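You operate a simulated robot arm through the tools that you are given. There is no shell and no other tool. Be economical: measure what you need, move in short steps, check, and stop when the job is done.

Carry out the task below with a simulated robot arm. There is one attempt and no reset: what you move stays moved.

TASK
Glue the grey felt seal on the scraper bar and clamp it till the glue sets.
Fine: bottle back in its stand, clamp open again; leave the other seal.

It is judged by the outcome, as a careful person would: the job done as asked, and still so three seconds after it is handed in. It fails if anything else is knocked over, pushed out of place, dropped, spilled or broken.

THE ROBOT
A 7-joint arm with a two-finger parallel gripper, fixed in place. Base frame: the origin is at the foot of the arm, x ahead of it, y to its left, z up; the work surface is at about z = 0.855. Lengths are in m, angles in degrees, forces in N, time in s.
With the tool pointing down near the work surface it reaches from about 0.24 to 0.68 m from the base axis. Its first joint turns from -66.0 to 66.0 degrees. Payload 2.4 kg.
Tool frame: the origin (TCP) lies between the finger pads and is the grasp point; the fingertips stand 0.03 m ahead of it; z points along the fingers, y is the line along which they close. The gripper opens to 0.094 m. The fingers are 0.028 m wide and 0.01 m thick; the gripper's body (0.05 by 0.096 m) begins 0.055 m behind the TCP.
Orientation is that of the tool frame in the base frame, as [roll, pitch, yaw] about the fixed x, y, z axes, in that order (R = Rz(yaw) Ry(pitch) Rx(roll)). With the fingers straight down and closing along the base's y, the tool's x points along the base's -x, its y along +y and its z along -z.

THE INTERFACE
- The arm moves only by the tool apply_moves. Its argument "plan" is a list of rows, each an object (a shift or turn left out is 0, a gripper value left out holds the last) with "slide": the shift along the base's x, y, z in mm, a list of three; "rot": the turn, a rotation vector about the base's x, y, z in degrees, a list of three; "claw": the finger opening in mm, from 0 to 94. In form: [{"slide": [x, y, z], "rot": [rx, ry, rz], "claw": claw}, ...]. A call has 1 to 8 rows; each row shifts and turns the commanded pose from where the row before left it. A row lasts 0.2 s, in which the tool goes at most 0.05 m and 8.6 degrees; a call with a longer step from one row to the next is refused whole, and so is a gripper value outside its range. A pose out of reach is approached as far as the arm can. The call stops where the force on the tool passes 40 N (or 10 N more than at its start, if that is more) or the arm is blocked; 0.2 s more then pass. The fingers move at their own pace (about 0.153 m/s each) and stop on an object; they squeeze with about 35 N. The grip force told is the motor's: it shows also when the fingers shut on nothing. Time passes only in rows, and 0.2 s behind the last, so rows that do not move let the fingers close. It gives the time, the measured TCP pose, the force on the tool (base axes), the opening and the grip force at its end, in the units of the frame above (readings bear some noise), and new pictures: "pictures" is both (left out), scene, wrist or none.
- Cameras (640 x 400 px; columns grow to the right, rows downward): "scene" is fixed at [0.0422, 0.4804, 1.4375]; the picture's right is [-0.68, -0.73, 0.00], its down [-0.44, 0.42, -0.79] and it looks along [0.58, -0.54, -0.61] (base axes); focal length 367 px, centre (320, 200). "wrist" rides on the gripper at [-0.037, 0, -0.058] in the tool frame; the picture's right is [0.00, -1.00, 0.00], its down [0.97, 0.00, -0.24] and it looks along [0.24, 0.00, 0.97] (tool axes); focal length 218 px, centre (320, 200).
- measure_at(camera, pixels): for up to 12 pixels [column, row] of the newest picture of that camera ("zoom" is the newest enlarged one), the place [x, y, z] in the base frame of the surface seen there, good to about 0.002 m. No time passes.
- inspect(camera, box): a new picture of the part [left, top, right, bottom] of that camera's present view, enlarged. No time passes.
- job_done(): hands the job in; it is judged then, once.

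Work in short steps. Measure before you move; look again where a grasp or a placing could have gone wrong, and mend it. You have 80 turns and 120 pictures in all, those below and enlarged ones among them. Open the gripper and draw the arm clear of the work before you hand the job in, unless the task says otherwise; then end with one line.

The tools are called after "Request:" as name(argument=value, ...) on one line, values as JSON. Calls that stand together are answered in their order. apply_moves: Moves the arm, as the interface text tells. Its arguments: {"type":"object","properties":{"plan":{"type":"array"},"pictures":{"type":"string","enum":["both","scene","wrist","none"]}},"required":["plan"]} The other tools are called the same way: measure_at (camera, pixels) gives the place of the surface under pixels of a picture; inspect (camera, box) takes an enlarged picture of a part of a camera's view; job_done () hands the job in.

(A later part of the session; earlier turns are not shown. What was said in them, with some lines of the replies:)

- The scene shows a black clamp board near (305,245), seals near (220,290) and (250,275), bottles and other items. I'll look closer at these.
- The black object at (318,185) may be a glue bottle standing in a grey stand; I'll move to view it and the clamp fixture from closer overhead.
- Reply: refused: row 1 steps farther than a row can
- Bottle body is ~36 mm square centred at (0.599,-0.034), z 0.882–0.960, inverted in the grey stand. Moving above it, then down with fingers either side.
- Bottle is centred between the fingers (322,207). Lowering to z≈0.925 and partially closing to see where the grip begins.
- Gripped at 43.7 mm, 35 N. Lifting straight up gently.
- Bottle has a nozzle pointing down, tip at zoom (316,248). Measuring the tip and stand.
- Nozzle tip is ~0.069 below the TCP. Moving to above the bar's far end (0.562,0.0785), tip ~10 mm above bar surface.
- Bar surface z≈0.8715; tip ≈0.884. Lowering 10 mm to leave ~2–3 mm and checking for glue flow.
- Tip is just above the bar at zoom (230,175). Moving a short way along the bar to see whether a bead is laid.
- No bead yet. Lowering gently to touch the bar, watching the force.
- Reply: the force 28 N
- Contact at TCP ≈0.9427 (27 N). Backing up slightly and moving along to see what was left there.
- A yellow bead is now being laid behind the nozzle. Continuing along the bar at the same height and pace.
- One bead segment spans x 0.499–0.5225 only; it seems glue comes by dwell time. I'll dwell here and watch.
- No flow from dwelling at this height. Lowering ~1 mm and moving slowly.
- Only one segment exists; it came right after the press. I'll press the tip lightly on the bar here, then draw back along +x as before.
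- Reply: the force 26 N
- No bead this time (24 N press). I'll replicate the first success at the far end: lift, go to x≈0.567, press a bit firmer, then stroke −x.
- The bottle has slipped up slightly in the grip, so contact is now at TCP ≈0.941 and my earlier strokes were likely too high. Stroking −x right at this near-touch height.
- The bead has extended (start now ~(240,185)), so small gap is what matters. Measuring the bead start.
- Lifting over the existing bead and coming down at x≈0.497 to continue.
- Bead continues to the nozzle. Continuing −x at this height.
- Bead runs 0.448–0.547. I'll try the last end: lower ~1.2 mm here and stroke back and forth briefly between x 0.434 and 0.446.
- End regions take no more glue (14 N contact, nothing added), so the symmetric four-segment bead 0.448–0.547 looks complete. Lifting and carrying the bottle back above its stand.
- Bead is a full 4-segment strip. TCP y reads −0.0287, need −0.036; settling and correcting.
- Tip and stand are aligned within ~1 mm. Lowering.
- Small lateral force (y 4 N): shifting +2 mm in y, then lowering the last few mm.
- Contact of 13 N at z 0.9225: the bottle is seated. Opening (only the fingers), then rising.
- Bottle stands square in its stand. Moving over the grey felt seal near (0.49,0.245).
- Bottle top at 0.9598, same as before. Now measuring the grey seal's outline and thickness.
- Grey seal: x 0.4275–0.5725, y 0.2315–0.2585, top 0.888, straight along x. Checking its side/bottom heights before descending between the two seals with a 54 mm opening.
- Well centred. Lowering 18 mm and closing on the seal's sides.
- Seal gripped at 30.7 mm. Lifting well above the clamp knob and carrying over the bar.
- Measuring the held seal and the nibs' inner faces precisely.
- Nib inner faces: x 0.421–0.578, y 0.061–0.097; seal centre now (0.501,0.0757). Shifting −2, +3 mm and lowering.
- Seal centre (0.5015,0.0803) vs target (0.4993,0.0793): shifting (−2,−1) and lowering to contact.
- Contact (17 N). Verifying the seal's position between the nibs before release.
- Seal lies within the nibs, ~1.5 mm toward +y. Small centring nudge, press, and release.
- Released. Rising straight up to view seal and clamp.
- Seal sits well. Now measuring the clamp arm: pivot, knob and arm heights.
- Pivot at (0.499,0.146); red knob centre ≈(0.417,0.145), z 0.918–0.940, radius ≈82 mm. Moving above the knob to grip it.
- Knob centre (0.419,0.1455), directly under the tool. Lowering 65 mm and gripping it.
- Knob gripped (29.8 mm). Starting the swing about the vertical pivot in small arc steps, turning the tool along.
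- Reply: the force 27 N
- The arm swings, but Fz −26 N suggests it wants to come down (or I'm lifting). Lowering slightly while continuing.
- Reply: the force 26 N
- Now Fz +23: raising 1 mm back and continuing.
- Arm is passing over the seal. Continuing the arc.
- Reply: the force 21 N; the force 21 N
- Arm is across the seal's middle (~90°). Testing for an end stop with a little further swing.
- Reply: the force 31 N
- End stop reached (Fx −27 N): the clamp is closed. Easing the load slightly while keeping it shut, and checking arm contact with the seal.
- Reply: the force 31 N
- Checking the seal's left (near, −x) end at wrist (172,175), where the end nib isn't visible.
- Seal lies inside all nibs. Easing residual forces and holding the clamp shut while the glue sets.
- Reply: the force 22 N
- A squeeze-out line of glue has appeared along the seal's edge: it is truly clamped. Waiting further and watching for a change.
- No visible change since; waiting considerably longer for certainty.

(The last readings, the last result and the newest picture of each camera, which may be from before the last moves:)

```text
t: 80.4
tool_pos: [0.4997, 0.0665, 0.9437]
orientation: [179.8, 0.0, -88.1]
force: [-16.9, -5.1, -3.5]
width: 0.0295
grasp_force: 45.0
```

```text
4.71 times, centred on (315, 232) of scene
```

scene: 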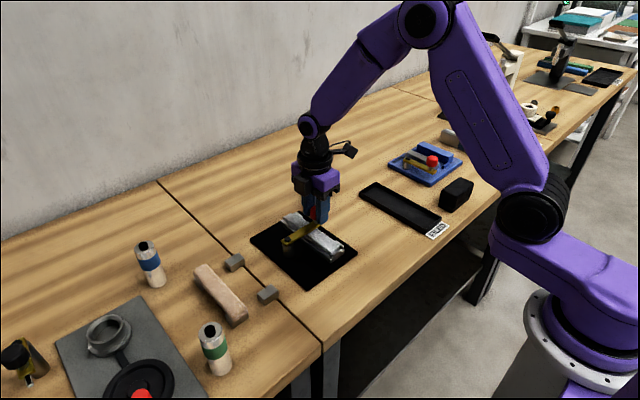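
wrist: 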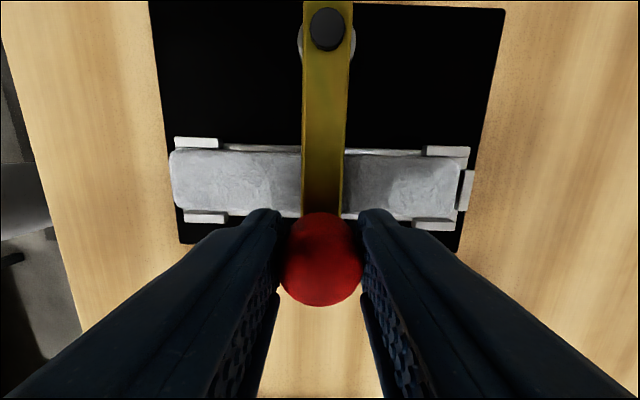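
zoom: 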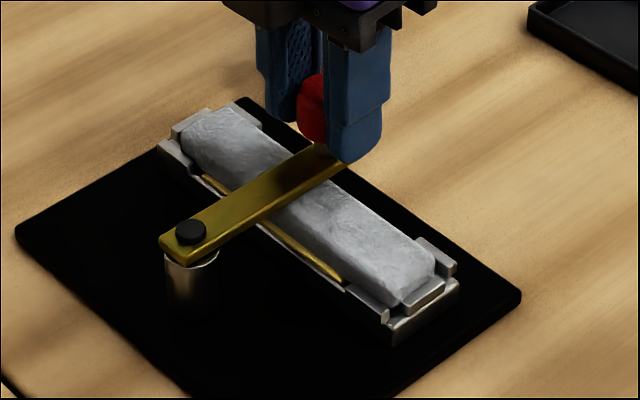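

One more long wait for margin before opening.

Request:
apply_moves(plan=[{}, {}, {}, {}, {}, {}, {}, {}], pictures="none")

Request:
apply_moves(plan=[{}, {}, {}, {}, {}, {}, {}, {}], pictures="none")

Request:
apply_moves(plan=[{}, {}, {}, {}, {}, {}, {}, {}], pictures="none")

Request:
apply_moves(plan=[{}, {}, {}, {}, {}, {}, {}, {}], pictures="none")

Request:
apply_moves(plan=[{}, {}, {}, {}, {}, {}, {}, {}], pictures="none")

Request:
apply_moves(plan=[{}, {}, {}, {}, {}, {}, {}, {}], pictures="none")

Request:
apply_moves(plan=[{}, {}, {}, {}, {}, {}, {}, {}], pictures="none")

Request:
apply_moves(plan=[{}, {}, {}, {}, {}, {}, {}, {}], pictures="none")

Request:
inspect(camera="scene", box=[285, 205, 345, 255])

```text
t: 82.2
tool_pos: [0.5, 0.0648, 0.944]
orientation: [179.9, 0.1, -88.0]
force: [-17.0, -3.6, -2.8]
width: 0.0299
grasp_force: 45.4
```

```text
t: 84.0
tool_pos: [0.4999, 0.0657, 0.9442]
orientation: [179.9, -0.1, -88.0]
force: [-17.1, -4.7, -2.8]
width: 0.0296
grasp_force: 45.1
```

```text
t: 85.8
tool_pos: [0.5011, 0.0652, 0.9445]
orientation: [179.9, 0.0, -88.0]
force: [-17.9, -3.9, -2.5]
width: 0.0296
grasp_force: 45.2
```

```text
t: 87.6
tool_pos: [0.5008, 0.0647, 0.9444]
orientation: [179.8, 0.0, -88.1]
force: [-15.9, -3.3, -2.4]
width: 0.0296
grasp_force: 44.5
```

```text
t: 89.4
tool_pos: [0.4994, 0.0644, 0.9448]
orientation: [179.9, -0.1, -88.0]
force: [-17.2, -3.3, -2.7]
width: 0.0297
grasp_force: 45.0
```

```text
t: 91.2
tool_pos: [0.5003, 0.0647, 0.9441]
orientation: [179.8, 0.0, -88.0]
force: [-17.9, -2.8, -2.7]
width: 0.0295
grasp_force: 44.9
```

```text
t: 93.0
tool_pos: [0.5014, 0.0644, 0.9449]
orientation: [179.9, 0.0, -87.9]
force: [-16.1, -3.8, -2.5]
width: 0.0295
grasp_force: 44.6
```

```text
t: 94.8
tool_pos: [0.5, 0.0659, 0.9439]
orientation: [179.9, 0.1, -88.0]
force: [-17.2, -2.9, -1.6]
width: 0.0297
grasp_force: 45.2
```

```text
8.00 times, centred on (315, 230) of scene
```

zoom: 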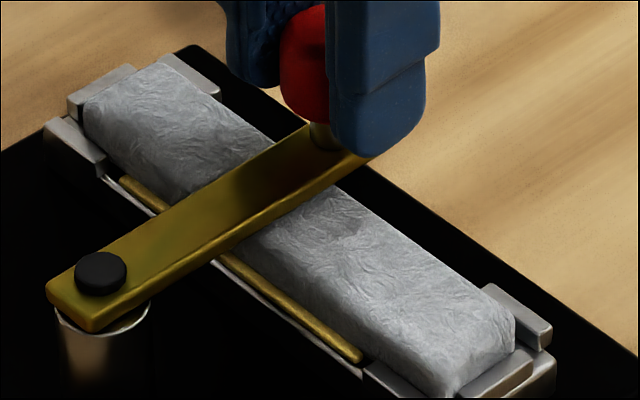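

Clamped for ~40 s. Opening the clamp by the reverse arc in two-step portions, watching force.

Request:
apply_moves(plan=[{"slide": [-11.2, 0.6, 0], "rot": [0, 0, -8]}, {"slide": [-11.1, 2.2, 0], "rot": [0, 0, -8]}, {}], pictures="none")

```text
t: 95.6
tool_pos: [0.4794, 0.0687, 0.9451]
orientation: [-179.8, 0.1, -104.1]
force: [-5.1, -4.9, 5.5]
width: 0.0298
grasp_force: 44.9
```

Request:
apply_moves(plan=[{"slide": [-10.7, 3.6, 0], "rot": [0, 0, -8]}, {"slide": [-10, 5.1, 0], "rot": [0, 0, -8]}, {}], pictures="none")

```text
t: 96.4
tool_pos: [0.4589, 0.0767, 0.9439]
orientation: [-179.9, 0.2, -120.3]
force: [5.9, -5.0, -2.6]
width: 0.0294
grasp_force: 44.9
```

Request:
apply_moves(plan=[{"slide": [-9.2, 6.5, 0], "rot": [0, 0, -8]}, {"slide": [-8.3, 7.7, 0], "rot": [0, 0, -8]}, {}], pictures="none")

Request:
inspect(camera="scene", box=[265, 190, 365, 275])

```text
t: 97.2
tool_pos: [0.4407, 0.0927, 0.9434]
orientation: [179.9, 0.1, -136.0]
force: [2.7, -0.8, 17.0]
width: 0.0295
grasp_force: 45.6
```

```text
4.71 times, centred on (315, 232) of scene
5 turns are left
```

zoom: 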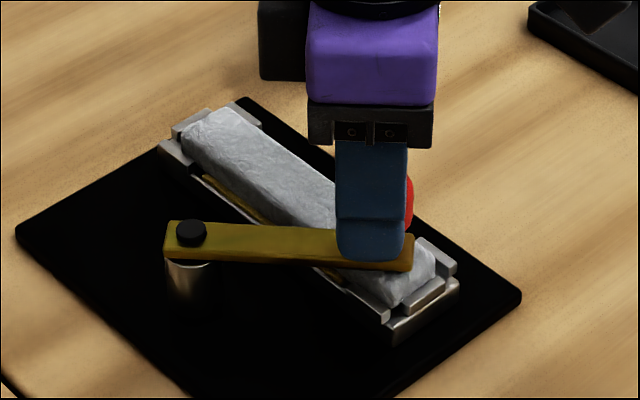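

Only 5 turns left: finishing the rest of the arc in one call.

Request:
apply_moves(plan=[{"slide": [-7.1, 8.8, 0.6], "rot": [0, 0, -8]}, {"slide": [-5.8, 9.6, 0], "rot": [0, 0, -8]}, {"slide": [-4.4, 10.4, 0], "rot": [0, 0, -8]}, {"slide": [-2.9, 10.9, 0], "rot": [0, 0, -8]}, {"slide": [-1.4, 11.0, 0], "rot": [0, 0, -8]}, {"slide": [-0.1, 3, 0], "rot": [0, 0, -2]}, {}], pictures="scene")

```text
t: 98.8
tool_pos: [0.4188, 0.1451, 0.9448]
orientation: [179.9, 0.3, -178.0]
force: [0.9, 7.4, 29.1]
width: 0.0295
grasp_force: 44.7
4 turns are left
```

scene: 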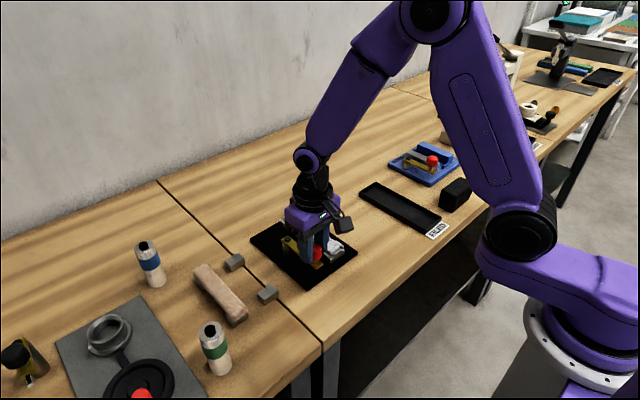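

Clamp is back at its open position (knob at (0.419,0.145)). Releasing the knob and rising straight up.

Request:
apply_moves(plan=[{"slide": [0, 0, 0.5], "claw": 40}, {"claw": 56}, {}, {"slide": [0, 0, 35]}, {"slide": [0, 0, 45]}, {"slide": [0, 0, 45]}, {"slide": [0, 20, 40]}, {}], pictures="both")

```text
t: 100.6
tool_pos: [0.4183, 0.1647, 1.1134]
orientation: [-180.0, 0.0, -178.0]
force: [0.7, -0.5, -0.4]
width: 0.056
grasp_force: 0.1
3 turns are left
```

scene: 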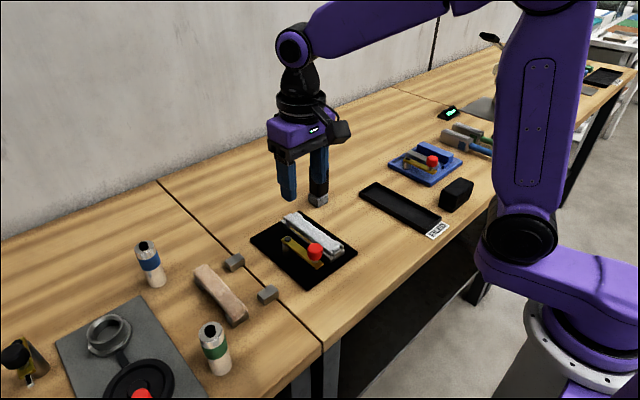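
wrist: 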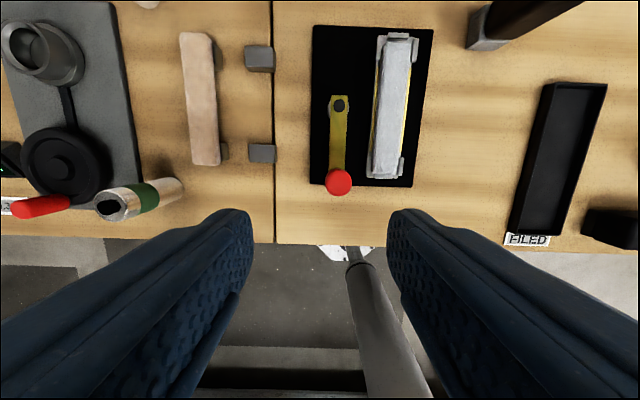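

The seal is on the bar with glue squeezed out along both sides. The clamp is open, the bottle is in its stand, the tan seal is untouched and the arm is clear, so I'm handing in.

Request:
job_done()

```text
The job is handed in.
```

The grey felt seal is glued onto the scraper bar. It was clamped for about 40 s; nothing showed when the glue had set, so that time is my judgement. The clamp is open again, the bottle is back in its stand, and the tan seal was left alone. The seal sits about 3 mm off-centre along the bar, but inside the locating stops.
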